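You operate a simulated robot arm through the tools that you are given. There is no shell and no other tool. Be economical: measure what you need, move in short steps, check, and stop when the job is done.

Carry out the task below with a simulated two-armed robot. There is one attempt and no reset: what you move stays moved.

TASK
On the plank bench top, fold the blue rag in half.

It is judged by the outcome, as a careful person would: the job done as asked, and still so three seconds after it is handed in. It fails if anything else is knocked over, pushed out of place, dropped, spilled or broken. Flat cloth is picked up by pressing the open fingertips on it (5 to 10 N) and closing them slowly along it; thin cloth reads only 2 to 8 mm in the jaws.

THE ROBOT
Two 7-joint arms with three-finger grippers on one trunk, on a base that drives. Base frame: it is fixed to the floor where the robot stands at the start and does not move with it; the origin is under the middle of the robot, x ahead of it, y to its left, z up; the surface under the hand at the start is at about z = 800. Lengths are in mm, angles in degrees, forces in N, time in s.
The left shoulder is at the start at [60, 154, 928], the right one opposite. With the tool pointing down near the work surface each hand reaches from about 100 to 640 mm from the robot's upright axis, wherever it stands, measured 20 degrees to its own side. Places, roughly: plank bench top [600, -700, 800]. Payload 2.69 kg a hand.
The TCP of each hand is the grasp point between the finger pads, 29 mm short of the fingertips. In the tool frame z runs along the fingers and y along their closing line. Largest opening 120 mm; the body of the gripper starts 78 mm behind the TCP.
Orientation is that of the tool frame in the base frame, as a unit quaternion [x, y, z, w]. With the fingers straight down and closing along the base's y, the tool's x points along the base's -x, its y along +y and its z along -z.

THE INTERFACE
- The arms move only by the tool drive_tool. It takes "left_targets", "right_targets" or both (then of equal length, played together; a hand with none holds still); each is one flat list of numbers, 6 for each row, row after row: the shift along the base's x, y, z in m, then the turn, a rotation vector about the base's x, y, z in degrees. In form: [x, y, z, ax, ay, az, x, y, z, ax, ay, az, ...]. A call has 1 to 20 rows; each row is the pose to reach, as a shift and turn from the pose commanded when the call began. "left_hand" and "right_hand" are, for a hand that has rows, the closure, from 0 (fully open) to 1 (shut), set as the call begins (left out, the last holds). A row lasts 0.2 s, in which the tool goes at most 50 mm and 8.6 degrees; a call with a longer step from one row to the next is refused whole, and so is a gripper value outside its range. Where a pose cannot be reached the arm comes as near as it can. A force on the tool above 40 N (or 10 N above the force at the start of the call, whichever is more), or a blocked arm, ends the call early, and 0.2 s more pass. The fingers move at their own pace and stop on an object; they squeeze with about 28 N. The grip force told is the motor's: it shows also when the fingers shut on nothing. Time passes only in rows, and 0.2 s behind the last, so rows that repeat a pose let the fingers close. It gives the time, the measured TCP pose, the force on the tool (base axes), the opening and the grip force at its end, in the units of the frame above (readings bear some noise), with the torque about the TCP (base axes, N m) and any sound that the robot's microphone picked up.
- Cameras (640 x 400 px; columns grow to the right, rows downward): "scene" is now at [182, -10.8, 1079.4]; the picture's right is [-0.14, -0.99, 0.00], its down [-0.49, 0.07, -0.87] and it looks along [0.86, -0.12, -0.50] (base axes); focal length 214 px, centre (320, 200). "left" rides on the left gripper at [63, 0, -104] in its tool frame; the picture's right is [-0.01, 1.00, 0.00], its down [-0.83, 0.00, -0.56] and it looks along [-0.56, 0.00, 0.83] (tool axes); focal length 275 px, centre (320, 200). "right" rides on the right gripper at [63, 0, -104] in its tool frame; the picture's right is [0.00, 1.00, 0.00], its down [-0.83, 0.00, -0.56] and it looks along [-0.56, 0.00, 0.83] (tool axes); focal length 275 px, centre (320, 200). There is no depth. A picture from a camera that has moved, and an enlarged one, comes with that camera's place and axes in the base frame and with its lens.
- snapshot(camera): a new picture of that camera. No time passes.
- move_column(by): slides the trunk up (or, below 0, down) by that many mm; the arms and the scene camera ride with it, the base frame stays. It gives what a move gives, with no picture.
- base_move(legs): drives the robot by 1 to 6 legs, each [ahead, left, turn to the left] in mm, mm and degrees, along the robot's own axes; the way and the turn of a leg run together, so that a leg with both is an arc; at most 1500 mm and 180 degrees a leg. The arms and the cameras ride along, it lands a little off, and it stops where it bumps. It gives what a move gives.
- head_to(pan, tilt): turns the head with the scene camera to pan (to the left, within 80 degrees either way) and tilt (down, from -29 to 69), counted from straight ahead of the robot. It gives what a move gives.
- inspect(camera, box): a new picture of the part [left, top, right, bottom] of that camera's present view, enlarged. No time passes.
- finish_job(): hands the job in; it is judged then, once.

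Work in short steps. Places have to be worked out from the pictures, the camera data and where the tool is seen: move nearer, look again, correct. Check each grasp and each placing, and mend what went wrong. You have 120 turns and 100 pictures in all, those below and enlarged ones among them. Open the grippers and draw the arms clear of the work before you hand the job in, unless the task says otherwise; then end with one line.

The tools are called after "Emit:" as name(argument=value, ...) on one line, values as JSON. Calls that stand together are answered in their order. drive_tool: Moves the arms, as the interface text tells. Its arguments: {"type":"object","properties":{"left_targets":{"type":"array"},"left_hand":{"type":"number"},"right_targets":{"type":"array"},"right_hand":{"type":"number"}},"required":[]} The other tools are called the same way: move_column (by) slides the trunk up or down; base_move (legs) drives the base; head_to (pan, tilt) turns the head that bears the scene camera; snapshot (camera) takes a picture; inspect (camera, box) takes an enlarged picture of a part of a camera's view; finish_job () hands the job in.

At the start:

```text
t: 0.0
left_position: [398.6, 82.1, 970.8]
left_ee_rot: [-0.001, 1.0, 0.0, 0.002]
left_force: [-0.1, -0.4, 1.0]
left_wrist_torque: [0.03, -0.03, -0.01]
left_opening: 119.8
left_grasp_force: 0.0
right_position: [371.8, -164.8, 948.5]
right_ee_rot: [-0.001, 1.0, 0.0, 0.0]
right_force: [-0.1, 0.1, -0.7]
right_wrist_torque: [-0.02, -0.03, 0.03]
right_opening: 120.0
right_grasp_force: 0.0
trunk travel left (down, up): [-300.0, 138.0]
robot x, y, heading: [-2.1, -4.2, -0.1]
head pan, tilt: [-7.8, 29.9]
```

scene: 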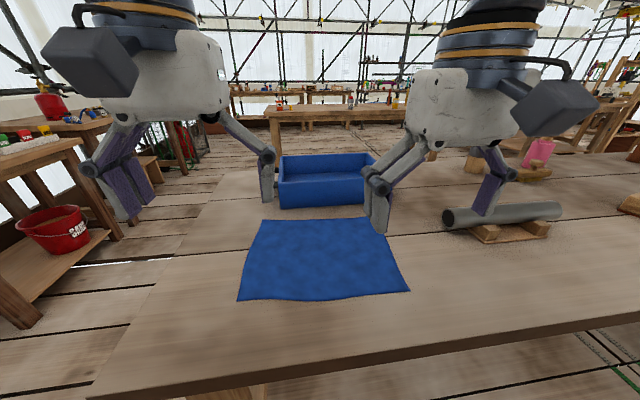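
right: 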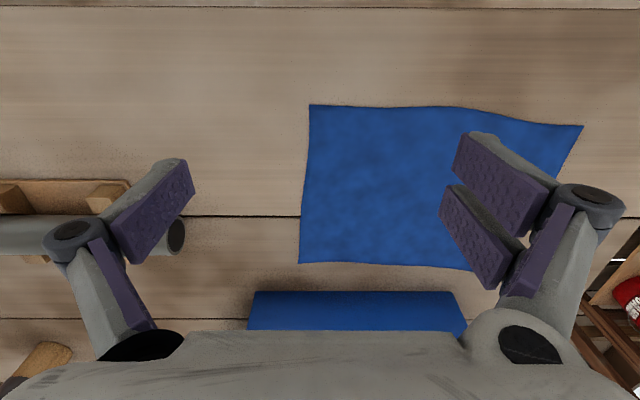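
left: 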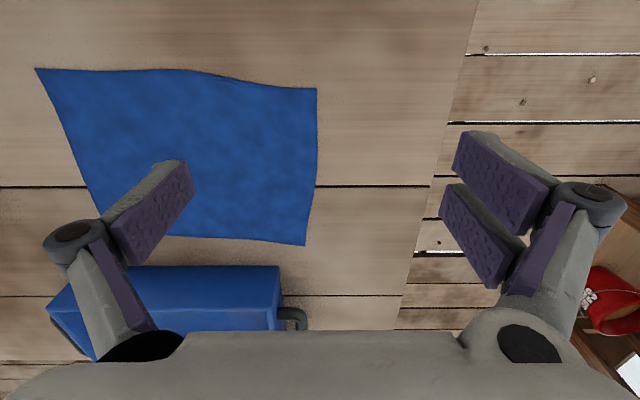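

I estimate the cloth corners at near-left (394, 81), near-right (375, -174), far-left (595, 62) and far-right (578, -191), so I'll fold the near edge over onto the far edge. First I bring both hands above the near corners with the fingers partly closed.

Emit:
drive_tool(left_targets=[0.001, -0.011, -0.039, 0, 0, -2.1, 0.002, -0.022, -0.078, 0, 0, -4.3, 0.0034, -0.032, -0.116, 0, 0, -4.3, 0.0034, -0.032, -0.116, 0, 0, -4.3], right_targets=[0.005, 0.006, -0.031, 0, 0, -2.1, 0.01, 0.012, -0.062, 0, 0, -4.3, 0.015, 0.019, -0.093, 0, 0, -4.3, 0.015, 0.019, -0.093, 0, 0, -4.3], left_hand=0.7, right_hand=0.7)

Emit:
snapshot(camera="left")

Emit:
snapshot(camera="right")

Emit:
snapshot(camera="scene")

```text
t: 1.0
left_position: [400.8, 50.2, 853.1]
left_ee_rot: [0.038, 0.999, -0.001, 0.001]
left_force: [-0.1, 0.1, 0.2]
left_wrist_torque: [-0.01, 0.04, 0.0]
left_opening: 35.9
left_grasp_force: 0.1
right_position: [387.8, -147.7, 855.7]
right_ee_rot: [0.038, 0.999, 0.0, 0.0]
right_force: [-0.1, -0.4, -0.4]
right_wrist_torque: [0.02, -0.02, 0.0]
right_opening: 36.0
right_grasp_force: 0.1
trunk travel left (down, up): [-300.0, 138.0]
robot x, y, heading: [3.9, 1.3, -0.3]
head pan, tilt: [-7.8, 29.9]
```

```text
96 pictures are left
camera left: at [338.1, 56.4, 959.7], right [0.08, 1.0, 0.0], down [0.83, -0.07, 0.56], along [0.56, -0.04, -0.83], focal length 275 px, centre (320, 200)
```

left: 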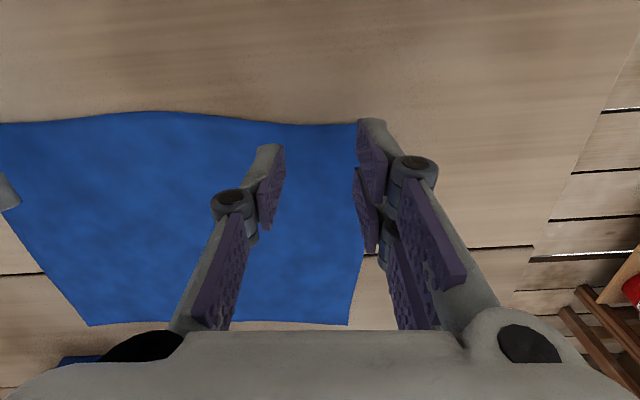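

```text
95 pictures are left
camera right: at [324.2, -143.1, 960.0], right [0.07, 1.0, 0.0], down [0.83, -0.06, 0.56], along [0.55, -0.04, -0.83], focal length 275 px, centre (320, 200)
```

right: 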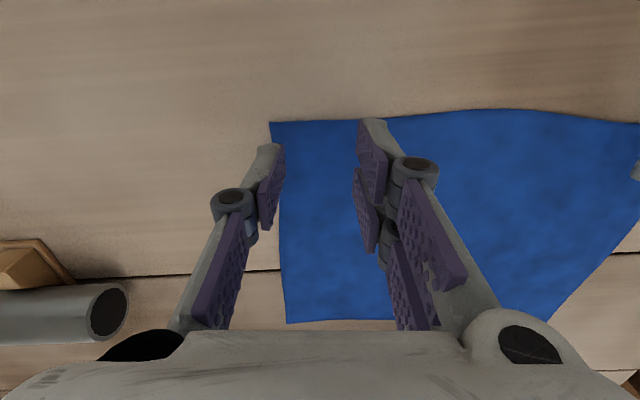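

```text
94 pictures are left
camera scene: at [181.9, -10.7, 1079.4], right [-0.14, -0.99, 0.0], down [-0.49, 0.07, -0.87], along [0.86, -0.12, -0.5], focal length 214 px, centre (320, 200)
```

scene: 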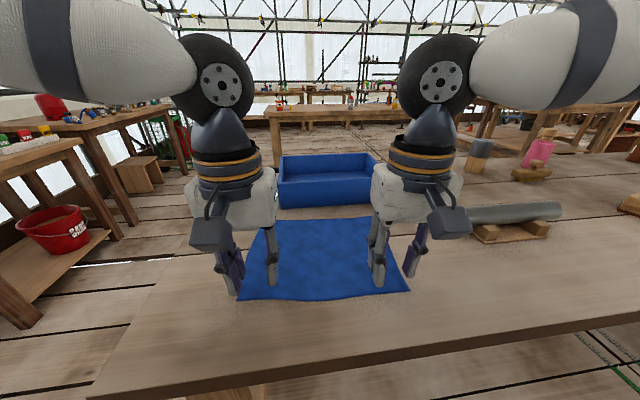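

Refined corner estimates are left (394, 75) and right (373, -176). I move both hands slightly inward so both fingertips land on cloth, then descend close to contact.

Emit:
drive_tool(left_targets=[0.002, -0.008, 0, 0, 0, 0, 0.003, -0.008, -0.009, 0, 0, 0, 0.003, -0.008, -0.018, 0, 0, 0, 0.003, -0.008, -0.022, 0, 0, 0], right_targets=[0, 0.004, 0, 0, 0, 0, 0, 0.004, -0.009, 0, 0, 0, 0, 0.004, -0.018, 0, 0, 0, 0, 0.004, -0.024, 0, 0, 0])

Emit:
snapshot(camera="left")

Emit:
snapshot(camera="right")

```text
t: 2.0
left_position: [404.4, 42.1, 833.0]
left_ee_rot: [0.037, 0.999, 0.0, 0.001]
left_force: [0.2, 0.7, -0.2]
left_wrist_torque: [-0.01, -0.03, 0.0]
left_opening: 36.0
left_grasp_force: 0.0
right_position: [386.0, -143.1, 831.8]
right_ee_rot: [0.037, 0.999, 0.0, 0.0]
right_force: [0.0, 0.2, 0.4]
right_wrist_torque: [0.01, -0.01, 0.0]
right_opening: 36.0
right_grasp_force: 0.1
trunk travel left (down, up): [-300.0, 138.0]
robot x, y, heading: [1.0, 1.0, -0.3]
head pan, tilt: [-7.8, 29.9]
```

```text
93 pictures are left
camera left: at [341.6, 49.1, 938.5], right [0.08, 1.0, 0.0], down [0.83, -0.06, 0.56], along [0.56, -0.04, -0.83], focal length 275 px, centre (320, 200)
```

left: 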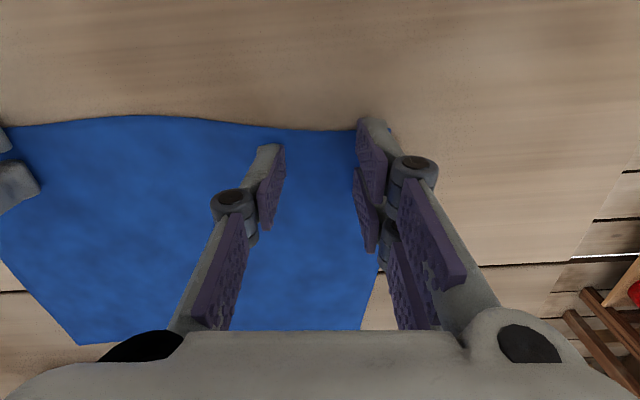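

```text
92 pictures are left
camera right: at [323.7, -139.1, 935.5], right [0.07, 1.0, 0.0], down [0.83, -0.06, 0.56], along [0.55, -0.04, -0.83], focal length 275 px, centre (320, 200)
```

right: 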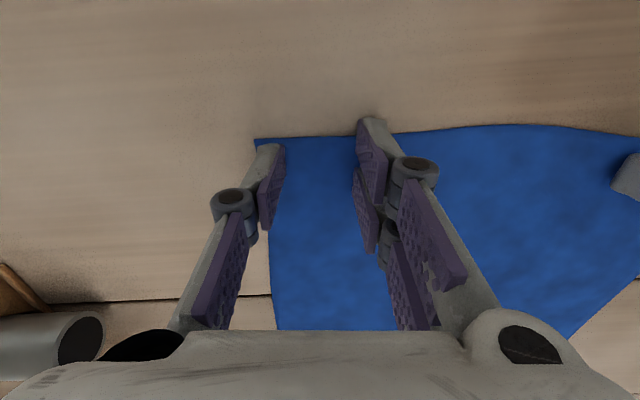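

The right-hand finger of each gripper is two-pronged, and its near prong overhangs the cloth edge. I shift both hands about 17 mm further onto the cloth and then press down.

Emit:
drive_tool(left_targets=[0.009, -0.001, 0, 0, 0, 0, 0.017, -0.001, 0, 0, 0, 0, 0.017, -0.001, -0.004, 0, 0, 0, 0.017, -0.001, -0.006, 0, 0, 0], right_targets=[0.009, -0.001, 0, 0, 0, 0, 0.017, -0.001, 0, 0, 0, 0, 0.017, -0.001, -0.003, 0, 0, 0, 0.017, -0.001, -0.005, 0, 0, 0])

Emit:
snapshot(camera="left")

Emit:
snapshot(camera="right")

```text
t: 3.2
left_position: [421.2, 41.3, 830.0]
left_ee_rot: [0.038, 0.999, -0.002, 0.004]
left_force: [-5.1, 1.8, 20.1]
left_wrist_torque: [0.16, 0.22, 0.03]
left_opening: 36.0
left_grasp_force: 0.6
right_position: [403.5, -143.7, 828.6]
right_ee_rot: [0.038, 0.999, 0.001, 0.003]
right_force: [-0.5, -0.7, -0.1]
right_wrist_torque: [0.08, 0.0, -0.03]
right_opening: 0.0
right_grasp_force: 11.9
trunk travel left (down, up): [-300.0, 138.0]
robot x, y, heading: [0.5, 2.1, 0.0]
head pan, tilt: [-7.8, 29.9]
stopped in row 4 (right hand): the force on the tool passed its limit at 42 N (the readings are from after the stop); the commanded pose is now the measured one
```

```text
91 pictures are left
camera left: at [357.7, 48.0, 935.4], right [0.08, 1.0, 0.0], down [0.82, -0.06, 0.56], along [0.56, -0.05, -0.83], focal length 275 px, centre (320, 200)
```

left: 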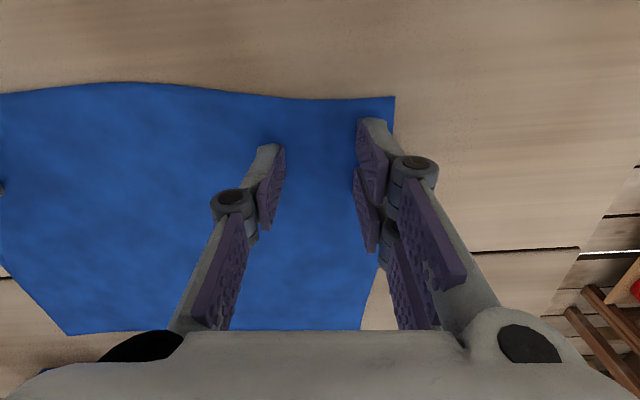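

```text
90 pictures are left
camera right: at [339.8, -140.0, 932.0], right [0.07, 1.0, 0.0], down [0.82, -0.06, 0.56], along [0.56, -0.04, -0.83], focal length 275 px, centre (320, 200)
```

right: 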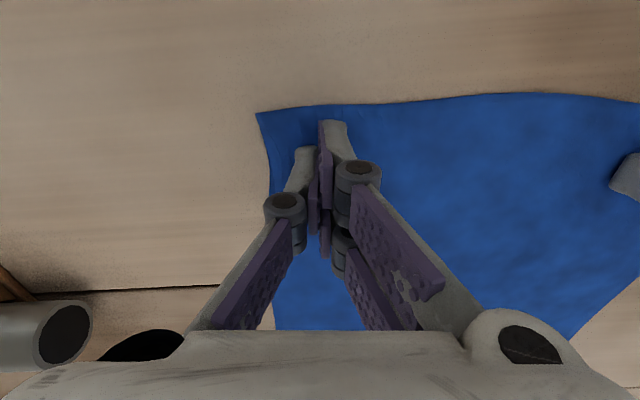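

The right hand overpressed (42 N) and shut. I lift it a little and reopen it, ease the left by 1 mm, and re-read the forces.

Emit:
drive_tool(left_targets=[0, 0, 0.001, 0, 0, 0, 0, 0, 0.001, 0, 0, 0, 0, 0, 0.001, 0, 0, 0], right_targets=[0, 0.001, 0.006, 0, 0, 0, 0, 0.001, 0.006, 0, 0, 0, 0, 0.001, 0.004, 0, 0, 0], right_hand=0.7)

Emit:
snapshot(camera="right")

```text
t: 4.0
left_position: [420.2, 42.2, 829.7]
left_ee_rot: [0.037, 0.999, -0.002, 0.004]
left_force: [-4.7, 0.6, 17.5]
left_wrist_torque: [0.11, 0.24, 0.04]
left_opening: 35.9
left_grasp_force: 0.0
right_position: [404.1, -142.6, 832.5]
right_ee_rot: [0.037, 0.999, 0.002, 0.005]
right_force: [-0.5, -1.0, 0.4]
right_wrist_torque: [0.02, 0.0, 0.0]
right_opening: 35.9
right_grasp_force: 0.0
trunk travel left (down, up): [-300.0, 138.0]
robot x, y, heading: [1.9, 1.4, 0.1]
head pan, tilt: [-7.8, 29.9]
```

```text
89 pictures are left
camera right: at [339.9, -139.3, 936.2], right [0.07, 1.0, 0.0], down [0.82, -0.06, 0.56], along [0.56, -0.04, -0.83], focal length 275 px, centre (320, 200)
```

right: 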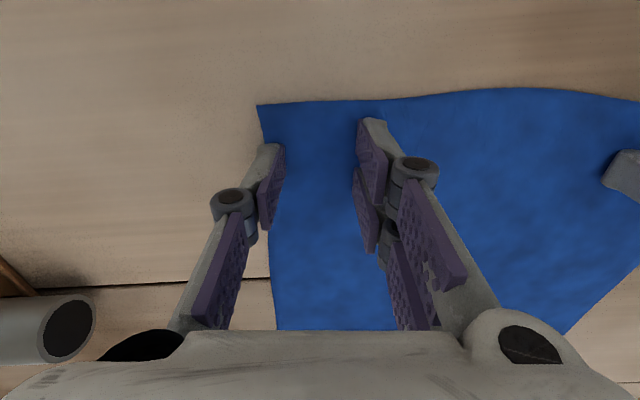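

The right hand's outer finger is right at the cloth's side edge, so I move it 8 mm inward and press gently. The left hand eases up to reduce its press.

Emit:
drive_tool(left_targets=[0, -0.003, 0.002, 0, 0, 0, 0, -0.003, 0.002, 0, 0, 0, 0, -0.003, 0.002, 0, 0, 0, 0, -0.003, 0.002, 0, 0, 0], right_targets=[0, 0.005, 0, 0, 0, 0, 0, 0.009, 0, 0, 0, 0, 0, 0.009, -0.002, 0, 0, 0, 0, 0.009, -0.0035, 0, 0, 0])

```text
t: 5.0
left_position: [421.4, 37.5, 831.7]
left_ee_rot: [0.037, 0.999, 0.0, 0.002]
left_force: [0.9, 0.0, 0.7]
left_wrist_torque: [0.01, -0.01, -0.02]
left_opening: 35.8
left_grasp_force: 0.0
right_position: [403.5, -132.3, 830.4]
right_ee_rot: [0.037, 0.999, 0.002, 0.005]
right_force: [-0.1, -1.2, 14.5]
right_wrist_torque: [-0.13, 0.06, 0.03]
right_opening: 36.4
right_grasp_force: 0.1
trunk travel left (down, up): [-300.0, 138.0]
robot x, y, heading: [1.4, -1.4, -0.2]
head pan, tilt: [-7.8, 29.9]
```

Right presses at 14.5 N and left is barely off. I ease the right 0.5 mm and lower the left 1.5 mm to land in the 5 to 10 N band.

Emit:
drive_tool(left_targets=[0, 0, -0.0008, 0, 0, 0, 0, 0, -0.0015, 0, 0, 0, 0, 0, -0.0015, 0, 0, 0], right_targets=[0, 0, 0.0006, 0, 0, 0, 0, 0, 0.0006, 0, 0, 0, 0, 0, 0.0006, 0, 0, 0])

Emit:
snapshot(camera="right")

```text
t: 5.8
left_position: [421.8, 40.4, 830.5]
left_ee_rot: [0.037, 0.999, -0.001, 0.003]
left_force: [0.7, 1.3, 5.4]
left_wrist_torque: [0.07, 0.0, -0.03]
left_opening: 35.9
left_grasp_force: 0.1
right_position: [404.9, -133.0, 829.6]
right_ee_rot: [0.037, 0.999, 0.001, 0.004]
right_force: [2.1, 0.1, 15.2]
right_wrist_torque: [0.05, -0.03, 0.01]
right_opening: 36.3
right_grasp_force: 0.2
trunk travel left (down, up): [-300.0, 138.0]
robot x, y, heading: [0.3, 1.0, -0.2]
head pan, tilt: [-7.8, 29.9]
```

```text
88 pictures are left
camera right: at [340.8, -129.6, 933.9], right [0.07, 1.0, 0.0], down [0.82, -0.06, 0.56], along [0.56, -0.04, -0.83], focal length 275 px, centre (320, 200)
```

right: 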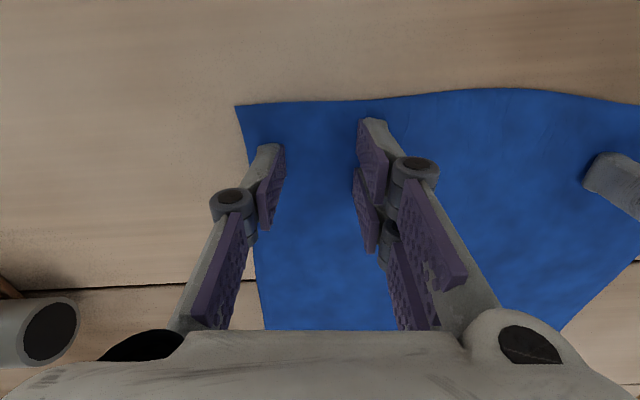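

Both fingertips of each hand are on cloth (left 5 N, right 15 N). I ease the right a bit more and begin closing in small increments.

Emit:
drive_tool(left_targets=[0, 0, -0.0003, 0, 0, 0, 0, 0, -0.0003, 0, 0, 0], right_targets=[0, 0, 0.0006, 0, 0, 0, 0, 0, 0.0006, 0, 0, 0], left_hand=0.76, right_hand=0.76)

Emit:
drive_tool(left_targets=[0, 0, 0, 0, 0, 0, 0, 0, 0, 0, 0, 0], right_targets=[0, 0, 0, 0, 0, 0, 0, 0, 0, 0, 0, 0], left_hand=0.82, right_hand=0.82)

Emit:
snapshot(camera="right")

Emit:
snapshot(camera="left")

```text
t: 6.4
left_position: [421.8, 39.0, 830.1]
left_ee_rot: [0.036, 0.999, -0.001, 0.003]
left_force: [-1.0, -1.3, 5.0]
left_wrist_torque: [0.02, 0.05, -0.03]
left_opening: 26.7
left_grasp_force: 0.0
right_position: [404.4, -133.6, 829.5]
right_ee_rot: [0.037, 0.999, 0.0, 0.003]
right_force: [0.7, -0.3, 7.0]
right_wrist_torque: [0.07, 0.05, -0.01]
right_opening: 28.3
right_grasp_force: 0.0
trunk travel left (down, up): [-300.0, 138.0]
robot x, y, heading: [0.1, 0.5, -0.1]
head pan, tilt: [-7.8, 29.9]
```

```text
t: 7.0
left_position: [421.9, 38.4, 829.0]
left_ee_rot: [0.037, 0.999, -0.001, 0.002]
left_force: [-1.0, -0.9, 5.1]
left_wrist_torque: [0.02, 0.03, 0.03]
left_opening: 20.7
left_grasp_force: 0.1
right_position: [405.0, -133.9, 829.9]
right_ee_rot: [0.037, 0.999, 0.001, 0.004]
right_force: [-0.6, 0.5, 3.4]
right_wrist_torque: [-0.03, 0.05, 0.0]
right_opening: 20.5
right_grasp_force: 0.0
trunk travel left (down, up): [-300.0, 138.0]
robot x, y, heading: [-0.1, -0.4, -0.0]
head pan, tilt: [-7.8, 29.9]
```

```text
87 pictures are left
camera right: at [340.5, -130.2, 933.7], right [0.07, 1.0, 0.0], down [0.82, -0.06, 0.56], along [0.56, -0.04, -0.83], focal length 275 px, centre (320, 200)
```

right: 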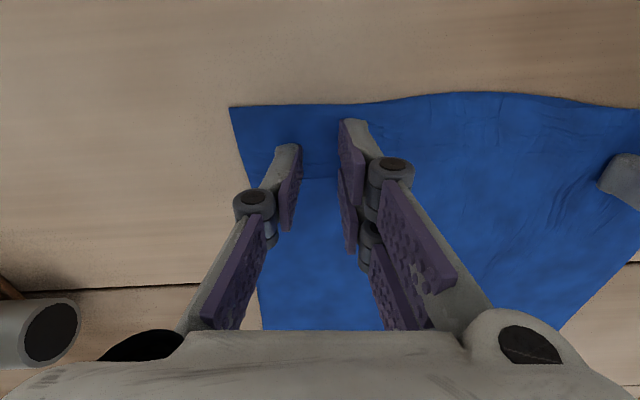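

```text
86 pictures are left
camera left: at [358.9, 45.0, 935.4], right [0.08, 1.0, 0.0], down [0.83, -0.06, 0.56], along [0.56, -0.04, -0.83], focal length 275 px, centre (320, 200)
```

left: 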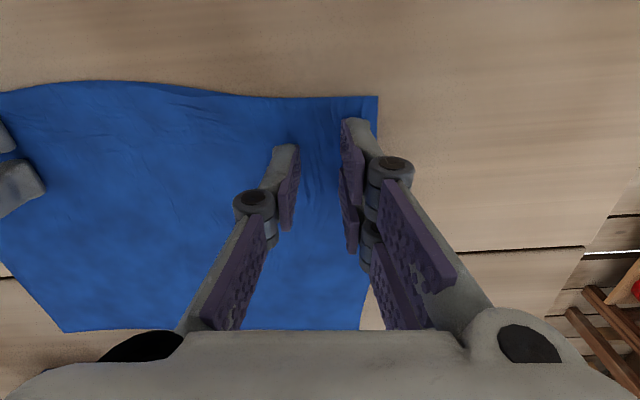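

The left hand is gathering cloth well. The right presses lightly (3 N), so I lower it about 0.8 mm and keep closing.

Emit:
drive_tool(left_targets=[0, 0, 0, 0, 0, 0, 0, 0, 0, 0, 0, 0], right_targets=[0, 0, -0.0008, 0, 0, 0, 0, 0, -0.0008, 0, 0, 0], left_hand=0.87, right_hand=0.85)

Emit:
drive_tool(left_targets=[0, 0, 0, 0, 0, 0, 0, 0, 0, 0, 0, 0], right_targets=[0, 0, 0, 0, 0, 0, 0, 0, 0, 0, 0, 0], left_hand=0.92, right_hand=0.9)

Emit:
snapshot(camera="right")

Emit:
snapshot(camera="left")

```text
t: 7.6
left_position: [422.2, 38.9, 829.7]
left_ee_rot: [0.037, 0.999, 0.0, 0.003]
left_force: [-1.0, 0.0, 1.8]
left_wrist_torque: [0.02, 0.02, 0.01]
left_opening: 15.3
left_grasp_force: 0.0
right_position: [405.3, -132.9, 828.9]
right_ee_rot: [0.038, 0.999, 0.002, 0.004]
right_force: [0.0, 0.8, 11.3]
right_wrist_torque: [0.01, 0.06, -0.04]
right_opening: 16.0
right_grasp_force: 0.1
trunk travel left (down, up): [-300.0, 138.0]
robot x, y, heading: [-0.1, -1.0, 0.1]
head pan, tilt: [-7.8, 29.9]
```

```text
t: 8.2
left_position: [421.6, 38.9, 829.0]
left_ee_rot: [0.036, 0.999, 0.0, 0.003]
left_force: [-0.7, -0.5, 0.6]
left_wrist_torque: [-0.01, -0.01, -0.01]
left_opening: 9.7
left_grasp_force: 0.0
right_position: [404.8, -132.9, 828.0]
right_ee_rot: [0.037, 0.999, 0.001, 0.005]
right_force: [-0.7, -1.4, 8.5]
right_wrist_torque: [-0.07, 0.07, 0.05]
right_opening: 10.3
right_grasp_force: 0.0
trunk travel left (down, up): [-300.0, 138.0]
robot x, y, heading: [0.1, -1.2, 0.2]
head pan, tilt: [-7.8, 29.9]
```

```text
85 pictures are left
camera right: at [340.6, -130.3, 932.9], right [0.07, 1.0, 0.0], down [0.82, -0.06, 0.56], along [0.56, -0.04, -0.83], focal length 275 px, centre (320, 200)
```

right: 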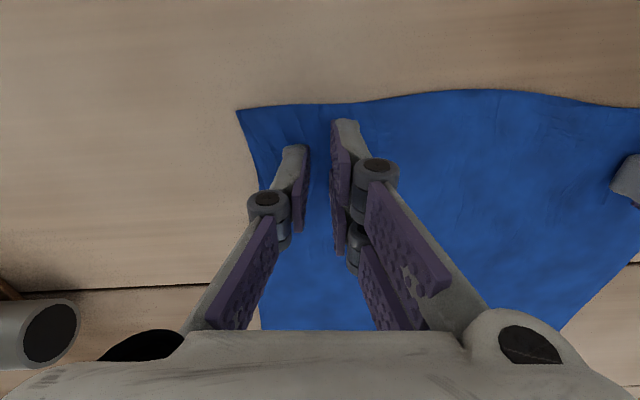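

```text
84 pictures are left
camera left: at [358.9, 45.1, 935.4], right [0.08, 1.0, 0.0], down [0.83, -0.06, 0.56], along [0.56, -0.04, -0.83], focal length 275 px, centre (320, 200)
```

left: 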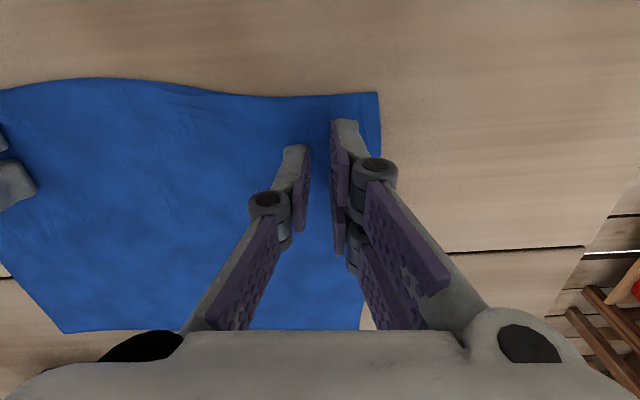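

The left lost pressure while closing and the cloth slipped flat again. I shut the right fully, and reopen the left to try again with a firmer press.

Emit:
drive_tool(right_targets=[0, 0, -0.0003, 0, 0, 0, 0, 0, -0.0003, 0, 0, 0, 0, 0, -0.0003, 0, 0, 0], left_targets=[0, 0, 0.002, 0, 0, 0, 0, 0, 0.002, 0, 0, 0, 0, 0, 0.001, 0, 0, 0], left_hand=0.75, right_hand=1.0)

Emit:
snapshot(camera="right")

Emit:
snapshot(camera="left")

```text
t: 9.0
left_position: [421.7, 39.7, 830.7]
left_ee_rot: [0.036, 0.999, -0.001, 0.003]
left_force: [-0.4, 0.8, 0.1]
left_wrist_torque: [-0.02, 0.01, 0.02]
left_opening: 30.0
left_grasp_force: 0.0
right_position: [406.1, -133.1, 827.4]
right_ee_rot: [0.038, 0.999, 0.001, 0.004]
right_force: [-1.1, 0.2, -0.3]
right_wrist_torque: [-0.02, -0.01, 0.02]
right_opening: 0.0
right_grasp_force: 28.2
trunk travel left (down, up): [-300.0, 138.0]
robot x, y, heading: [-1.6, -3.0, -0.0]
head pan, tilt: [-7.8, 29.9]
```

```text
83 pictures are left
camera right: at [341.1, -130.4, 932.2], right [0.07, 1.0, 0.0], down [0.82, -0.06, 0.56], along [0.56, -0.04, -0.83], focal length 275 px, centre (320, 200)
```

right: 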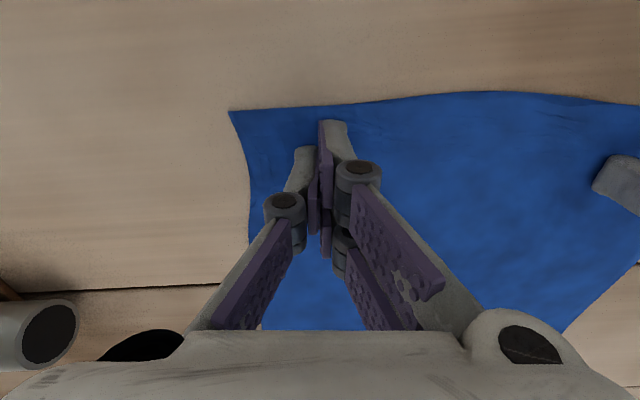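

```text
82 pictures are left
camera left: at [359.2, 44.9, 936.4], right [0.08, 1.0, 0.0], down [0.83, -0.06, 0.56], along [0.56, -0.04, -0.83], focal length 275 px, centre (320, 200)
```

left: 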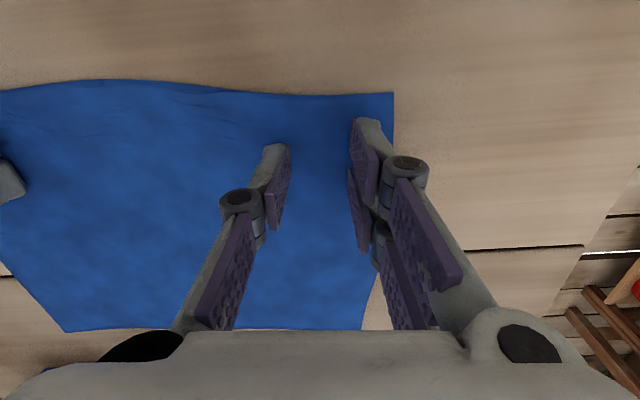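

The right closed on nothing because the tips rise as they close. I retry with a press of about 10 N and a descent along with the closing; first reopen and re-press both.

Emit:
drive_tool(right_targets=[0, 0, 0.005, 0, 0, 0, 0, 0, 0.005, 0, 0, 0, 0, 0, 0.003, 0, 0, 0, 0, 0, 0.0015, 0, 0, 0], left_targets=[0, 0, 0, 0, 0, 0, 0, 0, 0, 0, 0, 0, 0, 0, -0.001, 0, 0, 0, 0, 0, -0.002, 0, 0, 0], right_hand=0.75)

```text
t: 10.0
left_position: [423.1, 39.4, 830.4]
left_ee_rot: [0.036, 0.999, -0.001, 0.004]
left_force: [3.3, 0.8, 17.6]
left_wrist_torque: [0.31, 0.15, -0.03]
left_opening: 29.9
left_grasp_force: 0.2
right_position: [404.4, -133.8, 830.1]
right_ee_rot: [0.038, 0.999, 0.002, 0.004]
right_force: [0.1, 0.7, 0.5]
right_wrist_torque: [0.0, 0.01, -0.04]
right_opening: 29.9
right_grasp_force: 0.1
trunk travel left (down, up): [-300.0, 138.0]
robot x, y, heading: [-2.1, 1.4, 0.1]
head pan, tilt: [-7.8, 29.9]
```

Left presses at 17.6 N, and closing will relax that, so I close it a step in place. I lower the right by 1.2 mm.

Emit:
drive_tool(right_targets=[0, 0, -0.0006, 0, 0, 0, 0, 0, -0.0012, 0, 0, 0], left_targets=[0, 0, 0.0002, 0, 0, 0, 0, 0, 0.0002, 0, 0, 0], left_hand=0.8)

Emit:
drive_tool(right_targets=[0, 0, -0.0003, 0, 0, 0, 0, 0, -0.0003, 0, 0, 0], left_targets=[0, 0, -0.0002, 0, 0, 0, 0, 0, -0.0002, 0, 0, 0], left_hand=0.84)

```text
t: 10.6
left_position: [420.2, 38.4, 829.6]
left_ee_rot: [0.037, 0.999, -0.001, 0.004]
left_force: [1.2, -2.3, 14.4]
left_wrist_torque: [-0.11, 0.02, 0.01]
left_opening: 23.2
left_grasp_force: 0.2
right_position: [405.6, -134.5, 830.0]
right_ee_rot: [0.037, 0.999, 0.002, 0.005]
right_force: [0.5, -1.5, 14.6]
right_wrist_torque: [-0.13, 0.03, 0.02]
right_opening: 30.0
right_grasp_force: 0.2
trunk travel left (down, up): [-300.0, 138.0]
robot x, y, heading: [2.0, 2.9, -0.0]
head pan, tilt: [-7.8, 29.9]
```

```text
t: 11.2
left_position: [420.0, 39.4, 828.4]
left_ee_rot: [0.036, 0.999, -0.001, 0.003]
left_force: [1.3, -0.9, 15.6]
left_wrist_torque: [0.01, 0.03, 0.01]
left_opening: 17.0
left_grasp_force: 0.1
right_position: [404.3, -133.5, 830.7]
right_ee_rot: [0.038, 0.999, 0.002, 0.006]
right_force: [4.3, -1.2, 23.2]
right_wrist_torque: [-0.17, -0.02, 0.07]
right_opening: 30.4
right_grasp_force: 0.1
trunk travel left (down, up): [-300.0, 138.0]
robot x, y, heading: [-4.1, 1.9, 0.0]
head pan, tilt: [-7.8, 29.9]
```

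Both are pressing firmly now. I continue closing: left to 0.88, right to 0.80 with a slight ease.

Emit:
drive_tool(right_targets=[0, 0, 0.0005, 0, 0, 0, 0, 0, 0.0005, 0, 0, 0], left_targets=[0, 0, 0, 0, 0, 0, 0, 0, 0, 0, 0, 0], left_hand=0.88, right_hand=0.8)

Emit:
snapshot(camera="right")

Emit:
snapshot(camera="left")

```text
t: 11.8
left_position: [420.6, 39.7, 829.5]
left_ee_rot: [0.036, 0.999, -0.001, 0.003]
left_force: [0.6, -0.8, 17.5]
left_wrist_torque: [0.1, 0.08, 0.05]
left_opening: 12.6
left_grasp_force: 0.1
right_position: [403.0, -134.4, 829.4]
right_ee_rot: [0.038, 0.999, 0.001, 0.005]
right_force: [0.9, -2.2, 13.8]
right_wrist_torque: [0.08, 0.02, 0.0]
right_opening: 23.5
right_grasp_force: 0.1
trunk travel left (down, up): [-300.0, 138.0]
robot x, y, heading: [1.2, -0.5, -0.1]
head pan, tilt: [-7.8, 29.9]
```

```text
81 pictures are left
camera right: at [339.4, -130.4, 933.3], right [0.07, 1.0, 0.0], down [0.82, -0.06, 0.56], along [0.56, -0.04, -0.83], focal length 275 px, centre (320, 200)
```

right: 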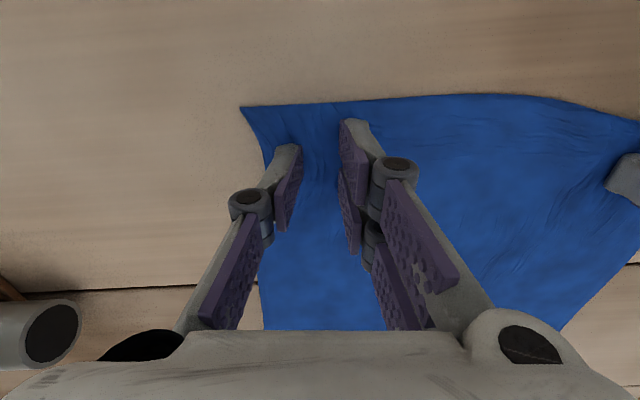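

```text
80 pictures are left
camera left: at [357.6, 44.9, 934.6], right [0.08, 1.0, 0.0], down [0.83, -0.06, 0.56], along [0.56, -0.04, -0.83], focal length 275 px, centre (320, 200)
```

left: 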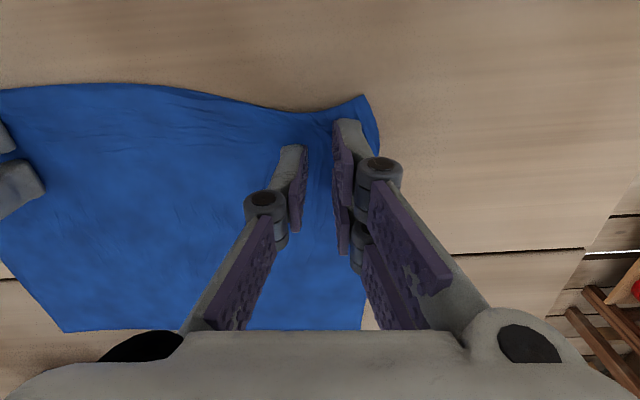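

The cloth gathers well in both grippers now, so I continue closing with sustained pressure.

Emit:
drive_tool(right_targets=[0, 0, -0.0003, 0, 0, 0, 0, 0, -0.0003, 0, 0, 0], left_targets=[0, 0, -0.0002, 0, 0, 0, 0, 0, -0.0002, 0, 0, 0], left_hand=0.92, right_hand=0.84)

Emit:
drive_tool(right_targets=[0, 0, -0.0003, 0, 0, 0, 0, 0, -0.0003, 0, 0, 0], left_targets=[0, 0, -0.0002, 0, 0, 0, 0, 0, -0.0002, 0, 0, 0], left_hand=0.96, right_hand=0.88)

Emit:
drive_tool(right_targets=[0, 0, -0.0003, 0, 0, 0, 0, 0, -0.0003, 0, 0, 0], left_targets=[0, 0, 0, 0, 0, 0, 0, 0, 0, 0, 0, 0], left_hand=1.0, right_hand=0.92)

Emit:
snapshot(camera="right")

Emit:
snapshot(camera="left")

```text
t: 12.4
left_position: [420.4, 38.7, 828.3]
left_ee_rot: [0.037, 0.999, -0.002, 0.003]
left_force: [-0.8, 2.2, 19.7]
left_wrist_torque: [0.17, 0.15, -0.02]
left_opening: 8.3
left_grasp_force: 0.1
right_position: [404.1, -132.9, 830.0]
right_ee_rot: [0.038, 0.999, 0.001, 0.005]
right_force: [-0.5, -0.1, 10.1]
right_wrist_torque: [0.0, 0.06, -0.05]
right_opening: 17.4
right_grasp_force: 0.0
trunk travel left (down, up): [-300.0, 138.0]
robot x, y, heading: [-3.2, 1.5, 0.1]
head pan, tilt: [-7.8, 29.9]
```

```text
t: 13.0
left_position: [421.3, 39.1, 828.6]
left_ee_rot: [0.037, 0.999, -0.001, 0.002]
left_force: [2.1, 2.1, 15.4]
left_wrist_torque: [0.14, 0.08, -0.01]
left_opening: 4.3
left_grasp_force: 0.0
right_position: [403.8, -133.3, 829.1]
right_ee_rot: [0.038, 0.999, 0.001, 0.004]
right_force: [-2.2, 0.9, 6.9]
right_wrist_torque: [0.0, 0.12, 0.0]
right_opening: 12.9
right_grasp_force: 0.0
trunk travel left (down, up): [-300.0, 138.0]
robot x, y, heading: [1.7, 1.1, -0.2]
head pan, tilt: [-7.8, 29.9]
```

```text
t: 13.6
left_position: [421.0, 39.3, 829.0]
left_ee_rot: [0.036, 0.999, -0.001, 0.002]
left_force: [-0.5, 1.4, 5.9]
left_wrist_torque: [0.03, 0.03, 0.02]
left_opening: 0.1
left_grasp_force: 28.4
right_position: [403.6, -134.1, 829.1]
right_ee_rot: [0.037, 0.999, 0.002, 0.003]
right_force: [0.1, -0.2, 7.4]
right_wrist_torque: [0.01, 0.0, 0.0]
right_opening: 7.3
right_grasp_force: 0.1
trunk travel left (down, up): [-300.0, 138.0]
robot x, y, heading: [-0.8, 0.3, -0.0]
head pan, tilt: [-7.8, 29.9]
```

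```text
79 pictures are left
camera right: at [340.3, -129.9, 932.6], right [0.07, 1.0, 0.0], down [0.82, -0.06, 0.56], along [0.56, -0.04, -0.83], focal length 275 px, centre (320, 200)
```

right: 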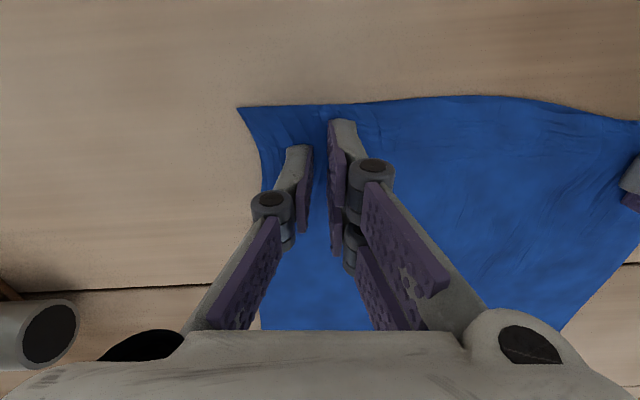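

```text
78 pictures are left
camera left: at [357.7, 45.0, 933.2], right [0.08, 1.0, 0.0], down [0.83, -0.06, 0.56], along [0.56, -0.04, -0.83], focal length 275 px, centre (320, 200)
```

left: 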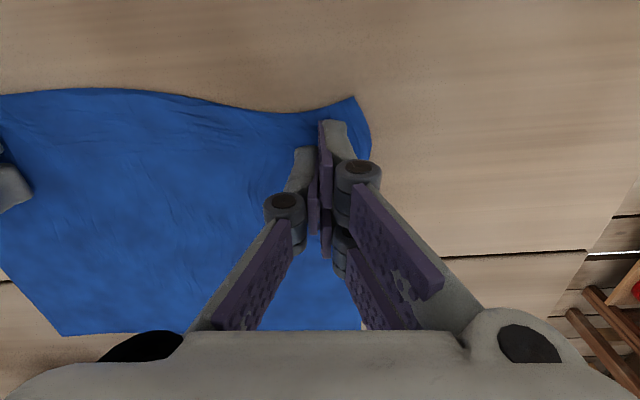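

The left reads 0.1 mm, so it missed again. I finish the right slowly in small steps while holding pressure.

Emit:
drive_tool(right_targets=[0, 0, -0.0004, 0, 0, 0], right_hand=0.95)

Emit:
drive_tool(right_targets=[0, 0, -0.0004, 0, 0, 0], right_hand=0.97)

Emit:
drive_tool(right_targets=[0, 0, -0.0003, 0, 0, 0, 0, 0, -0.0003, 0, 0, 0], right_hand=1.0)

Emit:
inspect(camera="right", box=[220, 90, 420, 270])

```text
t: 14.0
left_position: [420.1, 38.3, 826.9]
left_ee_rot: [0.036, 0.999, -0.001, 0.004]
left_force: [-0.4, 1.1, 3.0]
left_wrist_torque: [0.0, 0.06, 0.02]
left_opening: 0.0
left_grasp_force: 28.3
right_position: [403.2, -133.6, 827.5]
right_ee_rot: [0.037, 0.999, 0.002, 0.004]
right_force: [0.6, -0.1, 8.6]
right_wrist_torque: [0.02, 0.1, 0.0]
right_opening: 3.1
right_grasp_force: 0.0
trunk travel left (down, up): [-300.0, 138.0]
robot x, y, heading: [3.4, 0.7, 0.1]
head pan, tilt: [-7.8, 29.9]
```

```text
t: 14.4
left_position: [419.9, 39.5, 827.6]
left_ee_rot: [0.037, 0.999, -0.002, 0.002]
left_force: [-0.8, -0.2, -0.2]
left_wrist_torque: [-0.01, 0.03, 0.0]
left_opening: 0.1
left_grasp_force: 28.2
right_position: [404.6, -134.5, 827.7]
right_ee_rot: [0.038, 0.999, 0.001, 0.004]
right_force: [-3.3, 1.5, 10.4]
right_wrist_torque: [0.11, 0.16, -0.03]
right_opening: 2.6
right_grasp_force: 0.1
trunk travel left (down, up): [-300.0, 138.0]
robot x, y, heading: [-1.6, 0.7, -0.3]
head pan, tilt: [-7.8, 29.9]
```

```text
t: 15.0
left_position: [421.3, 39.2, 827.3]
left_ee_rot: [0.036, 0.999, -0.001, 0.002]
left_force: [-1.1, 0.2, 0.7]
left_wrist_torque: [-0.03, 0.03, -0.01]
left_opening: 0.0
left_grasp_force: 27.9
right_position: [404.6, -133.7, 828.4]
right_ee_rot: [0.037, 0.999, 0.002, 0.005]
right_force: [-1.5, 0.8, 11.7]
right_wrist_torque: [0.05, 0.16, -0.03]
right_opening: 0.1
right_grasp_force: 28.1
trunk travel left (down, up): [-300.0, 138.0]
robot x, y, heading: [-1.1, 2.6, 0.2]
head pan, tilt: [-7.8, 29.9]
```

```text
2.22 times, centred on (320, 180) of right
camera zoom: at [340.6, -130.6, 931.4], right [0.07, 1.0, 0.0], down [0.82, -0.06, 0.56], along [0.56, -0.04, -0.83], focal length 612 px, centre (320, 244)
```

zoom: 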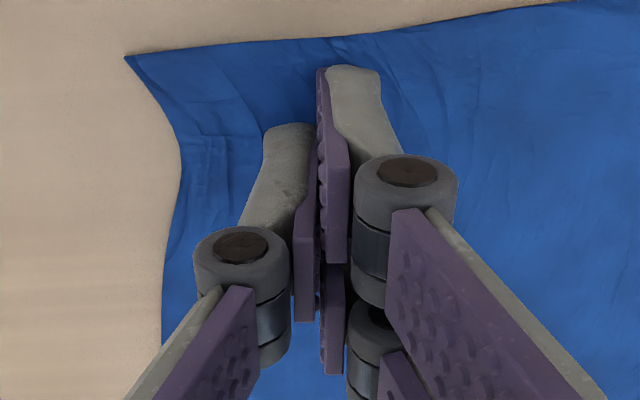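

Both missed: the gathered fold was too small to catch. I restart with a wider opening of about 60 mm to gather a bigger ridge, with gentle pressure and fine steps.

Emit:
drive_tool(left_targets=[0, 0, 0.006, 0, 0, 0, 0, -0.006, 0.006, 0, 0, 0, 0, -0.011, 0.006, 0, 0, 0, 0, -0.011, 0.0045, 0, 0, 0], right_targets=[0, 0, 0.006, 0, 0, 0, 0, 0.004, 0.006, 0, 0, 0, 0, 0.005, 0.006, 0, 0, 0, 0, 0.005, 0.0045, 0, 0, 0], left_hand=0.5, right_hand=0.5)

Emit:
snapshot(camera="right")

Emit:
snapshot(camera="left")

```text
t: 16.0
left_position: [422.9, 27.6, 832.7]
left_ee_rot: [0.037, 0.999, -0.001, 0.002]
left_force: [0.4, 0.2, 0.1]
left_wrist_torque: [-0.03, 0.01, -0.01]
left_opening: 60.0
left_grasp_force: 0.0
right_position: [402.9, -128.8, 831.9]
right_ee_rot: [0.038, 0.999, 0.002, 0.004]
right_force: [-0.9, 0.1, -0.7]
right_wrist_torque: [-0.01, -0.02, 0.02]
right_opening: 60.4
right_grasp_force: 0.2
trunk travel left (down, up): [-300.0, 138.0]
robot x, y, heading: [-2.6, 0.0, 0.1]
head pan, tilt: [-7.8, 29.9]
```

```text
76 pictures are left
camera right: at [340.5, -126.1, 935.4], right [0.07, 1.0, 0.0], down [0.82, -0.06, 0.56], along [0.56, -0.04, -0.83], focal length 275 px, centre (320, 200)
```

right: 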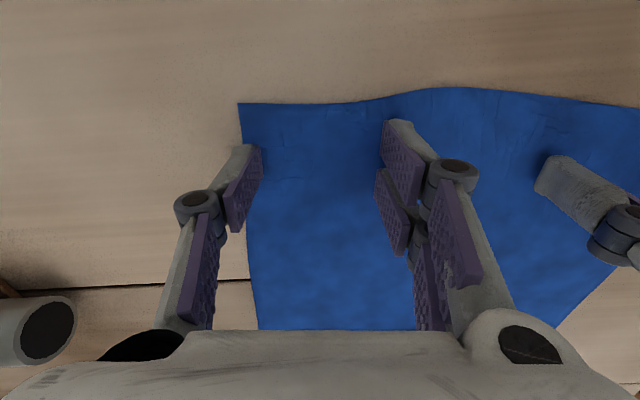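

```text
75 pictures are left
camera left: at [358.2, 33.5, 937.7], right [0.08, 1.0, 0.0], down [0.83, -0.06, 0.56], along [0.56, -0.04, -0.83], focal length 275 px, centre (320, 200)
```

left: 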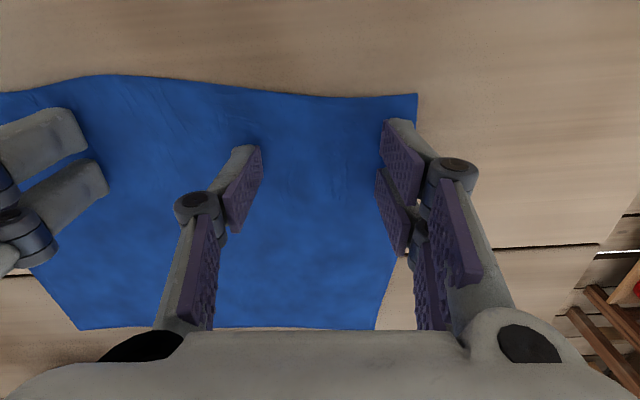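

Outer fingers sit at the cloth's side edges, so I move inward (left 6 mm, right 8 mm) and press down to contact.

Emit:
drive_tool(left_targets=[0, -0.006, 0, 0, 0, 0, 0, -0.006, -0.001, 0, 0, 0, 0, -0.006, -0.0018, 0, 0, 0, 0, -0.006, -0.0018, 0, 0, 0], right_targets=[0, 0.008, 0, 0, 0, 0, 0, 0.008, -0.001, 0, 0, 0, 0, 0.008, -0.0018, 0, 0, 0, 0, 0.008, -0.0018, 0, 0, 0])

```text
t: 17.0
left_position: [422.8, 21.5, 830.8]
left_ee_rot: [0.036, 0.999, -0.001, 0.003]
left_force: [0.3, 1.5, -0.3]
left_wrist_torque: [0.0, -0.01, 0.0]
left_opening: 60.0
left_grasp_force: 0.1
right_position: [405.2, -121.8, 829.3]
right_ee_rot: [0.037, 0.999, 0.001, 0.003]
right_force: [0.6, 0.0, 0.2]
right_wrist_torque: [-0.02, 0.03, -0.02]
right_opening: 60.2
right_grasp_force: 0.0
trunk travel left (down, up): [-300.0, 138.0]
robot x, y, heading: [-1.2, 0.1, -0.3]
head pan, tilt: [-7.8, 29.9]
```

Not in contact yet, so I lower another millimetre.

Emit:
drive_tool(left_targets=[0, 0, -0.0007, 0, 0, 0, 0, 0, -0.0012, 0, 0, 0], right_targets=[0, 0, -0.0005, 0, 0, 0, 0, 0, -0.001, 0, 0, 0])

```text
t: 17.6
left_position: [422.3, 21.8, 829.6]
left_ee_rot: [0.038, 0.999, -0.001, 0.002]
left_force: [0.8, -0.2, 0.1]
left_wrist_torque: [0.02, -0.02, 0.01]
left_opening: 60.3
left_grasp_force: 0.1
right_position: [404.0, -120.8, 828.1]
right_ee_rot: [0.037, 0.999, 0.0, 0.004]
right_force: [-1.1, 0.4, -0.1]
right_wrist_torque: [0.0, 0.02, 0.01]
right_opening: 60.2
right_grasp_force: 0.0
trunk travel left (down, up): [-300.0, 138.0]
robot x, y, heading: [-2.1, 0.4, 0.0]
head pan, tilt: [-7.8, 29.9]
```

Still no contact, since the tips sit higher at wide opening. I lower 1 mm more.

Emit:
drive_tool(left_targets=[0, 0, -0.0007, 0, 0, 0, 0, 0, -0.0014, 0, 0, 0], right_targets=[0, 0, -0.0007, 0, 0, 0, 0, 0, -0.0014, 0, 0, 0])

```text
t: 18.2
left_position: [422.1, 20.9, 828.3]
left_ee_rot: [0.037, 0.999, -0.001, 0.003]
left_force: [1.6, -1.4, 5.1]
left_wrist_torque: [0.14, -0.01, -0.02]
left_opening: 60.3
left_grasp_force: 0.2
right_position: [405.0, -120.6, 827.3]
right_ee_rot: [0.038, 0.999, 0.001, 0.004]
right_force: [0.4, -1.0, 8.9]
right_wrist_torque: [-0.12, 0.04, 0.03]
right_opening: 61.1
right_grasp_force: 0.9
trunk travel left (down, up): [-300.0, 138.0]
robot x, y, heading: [0.4, -0.0, 0.2]
head pan, tilt: [-7.8, 29.9]
```

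Contact at 5 and 9 N. I begin fine closing steps.

Emit:
drive_tool(left_targets=[0, 0, 0, 0, 0, 0], right_targets=[0, 0, 0, 0, 0, 0], left_hand=0.53, right_hand=0.53)

Emit:
drive_tool(left_targets=[0, 0, 0.0003, 0, 0, 0], right_targets=[0, 0, 0.0003, 0, 0, 0], left_hand=0.56, right_hand=0.56)

Emit:
drive_tool(left_targets=[0, 0, 0.0003, 0, 0, 0], right_targets=[0, 0, 0.0003, 0, 0, 0], left_hand=0.59, right_hand=0.59)

Emit:
snapshot(camera="left")

```text
t: 18.6
left_position: [421.6, 21.5, 828.8]
left_ee_rot: [0.036, 0.999, -0.001, 0.003]
left_force: [1.7, 0.6, 8.6]
left_wrist_torque: [0.27, -0.02, -0.09]
left_opening: 57.3
left_grasp_force: 0.4
right_position: [405.1, -120.5, 828.5]
right_ee_rot: [0.037, 0.999, 0.001, 0.005]
right_force: [1.3, -1.6, 13.4]
right_wrist_torque: [-0.1, 0.01, 0.03]
right_opening: 55.7
right_grasp_force: 0.0
trunk travel left (down, up): [-300.0, 138.0]
robot x, y, heading: [1.8, 2.7, -0.1]
head pan, tilt: [-7.8, 29.9]
```

```text
t: 19.0
left_position: [420.9, 23.2, 830.2]
left_ee_rot: [0.037, 0.999, -0.002, 0.002]
left_force: [2.0, -0.9, 8.8]
left_wrist_torque: [0.25, 0.01, -0.08]
left_opening: 53.5
left_grasp_force: 0.5
right_position: [404.1, -121.1, 828.6]
right_ee_rot: [0.038, 0.999, 0.001, 0.005]
right_force: [2.1, 0.4, 18.2]
right_wrist_torque: [0.16, 0.03, -0.04]
right_opening: 53.2
right_grasp_force: 0.1
trunk travel left (down, up): [-300.0, 138.0]
robot x, y, heading: [-2.1, 0.6, -0.0]
head pan, tilt: [-7.8, 29.9]
```

```text
t: 19.4
left_position: [421.1, 22.1, 829.9]
left_ee_rot: [0.036, 0.999, -0.001, 0.003]
left_force: [0.5, -0.5, 8.8]
left_wrist_torque: [0.16, 0.06, -0.01]
left_opening: 47.3
left_grasp_force: 0.0
right_position: [405.0, -119.1, 829.1]
right_ee_rot: [0.038, 0.999, 0.001, 0.004]
right_force: [2.5, -0.9, 16.3]
right_wrist_torque: [0.15, -0.03, -0.08]
right_opening: 50.4
right_grasp_force: 0.3
trunk travel left (down, up): [-300.0, 138.0]
robot x, y, heading: [1.3, -3.3, 0.2]
head pan, tilt: [-7.8, 29.9]
```

```text
74 pictures are left
camera left: at [357.8, 27.8, 935.3], right [0.08, 1.0, 0.0], down [0.83, -0.06, 0.56], along [0.56, -0.04, -0.83], focal length 275 px, centre (320, 200)
```

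left: 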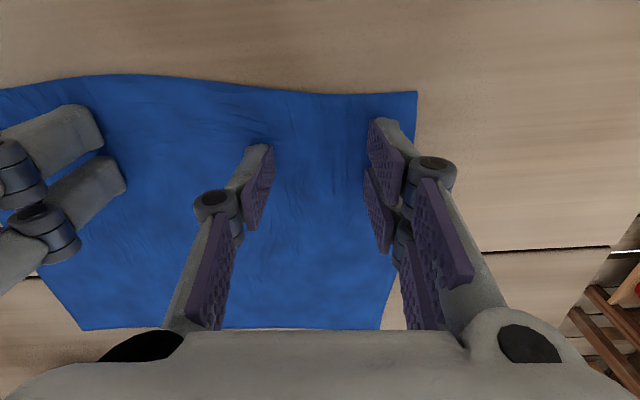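

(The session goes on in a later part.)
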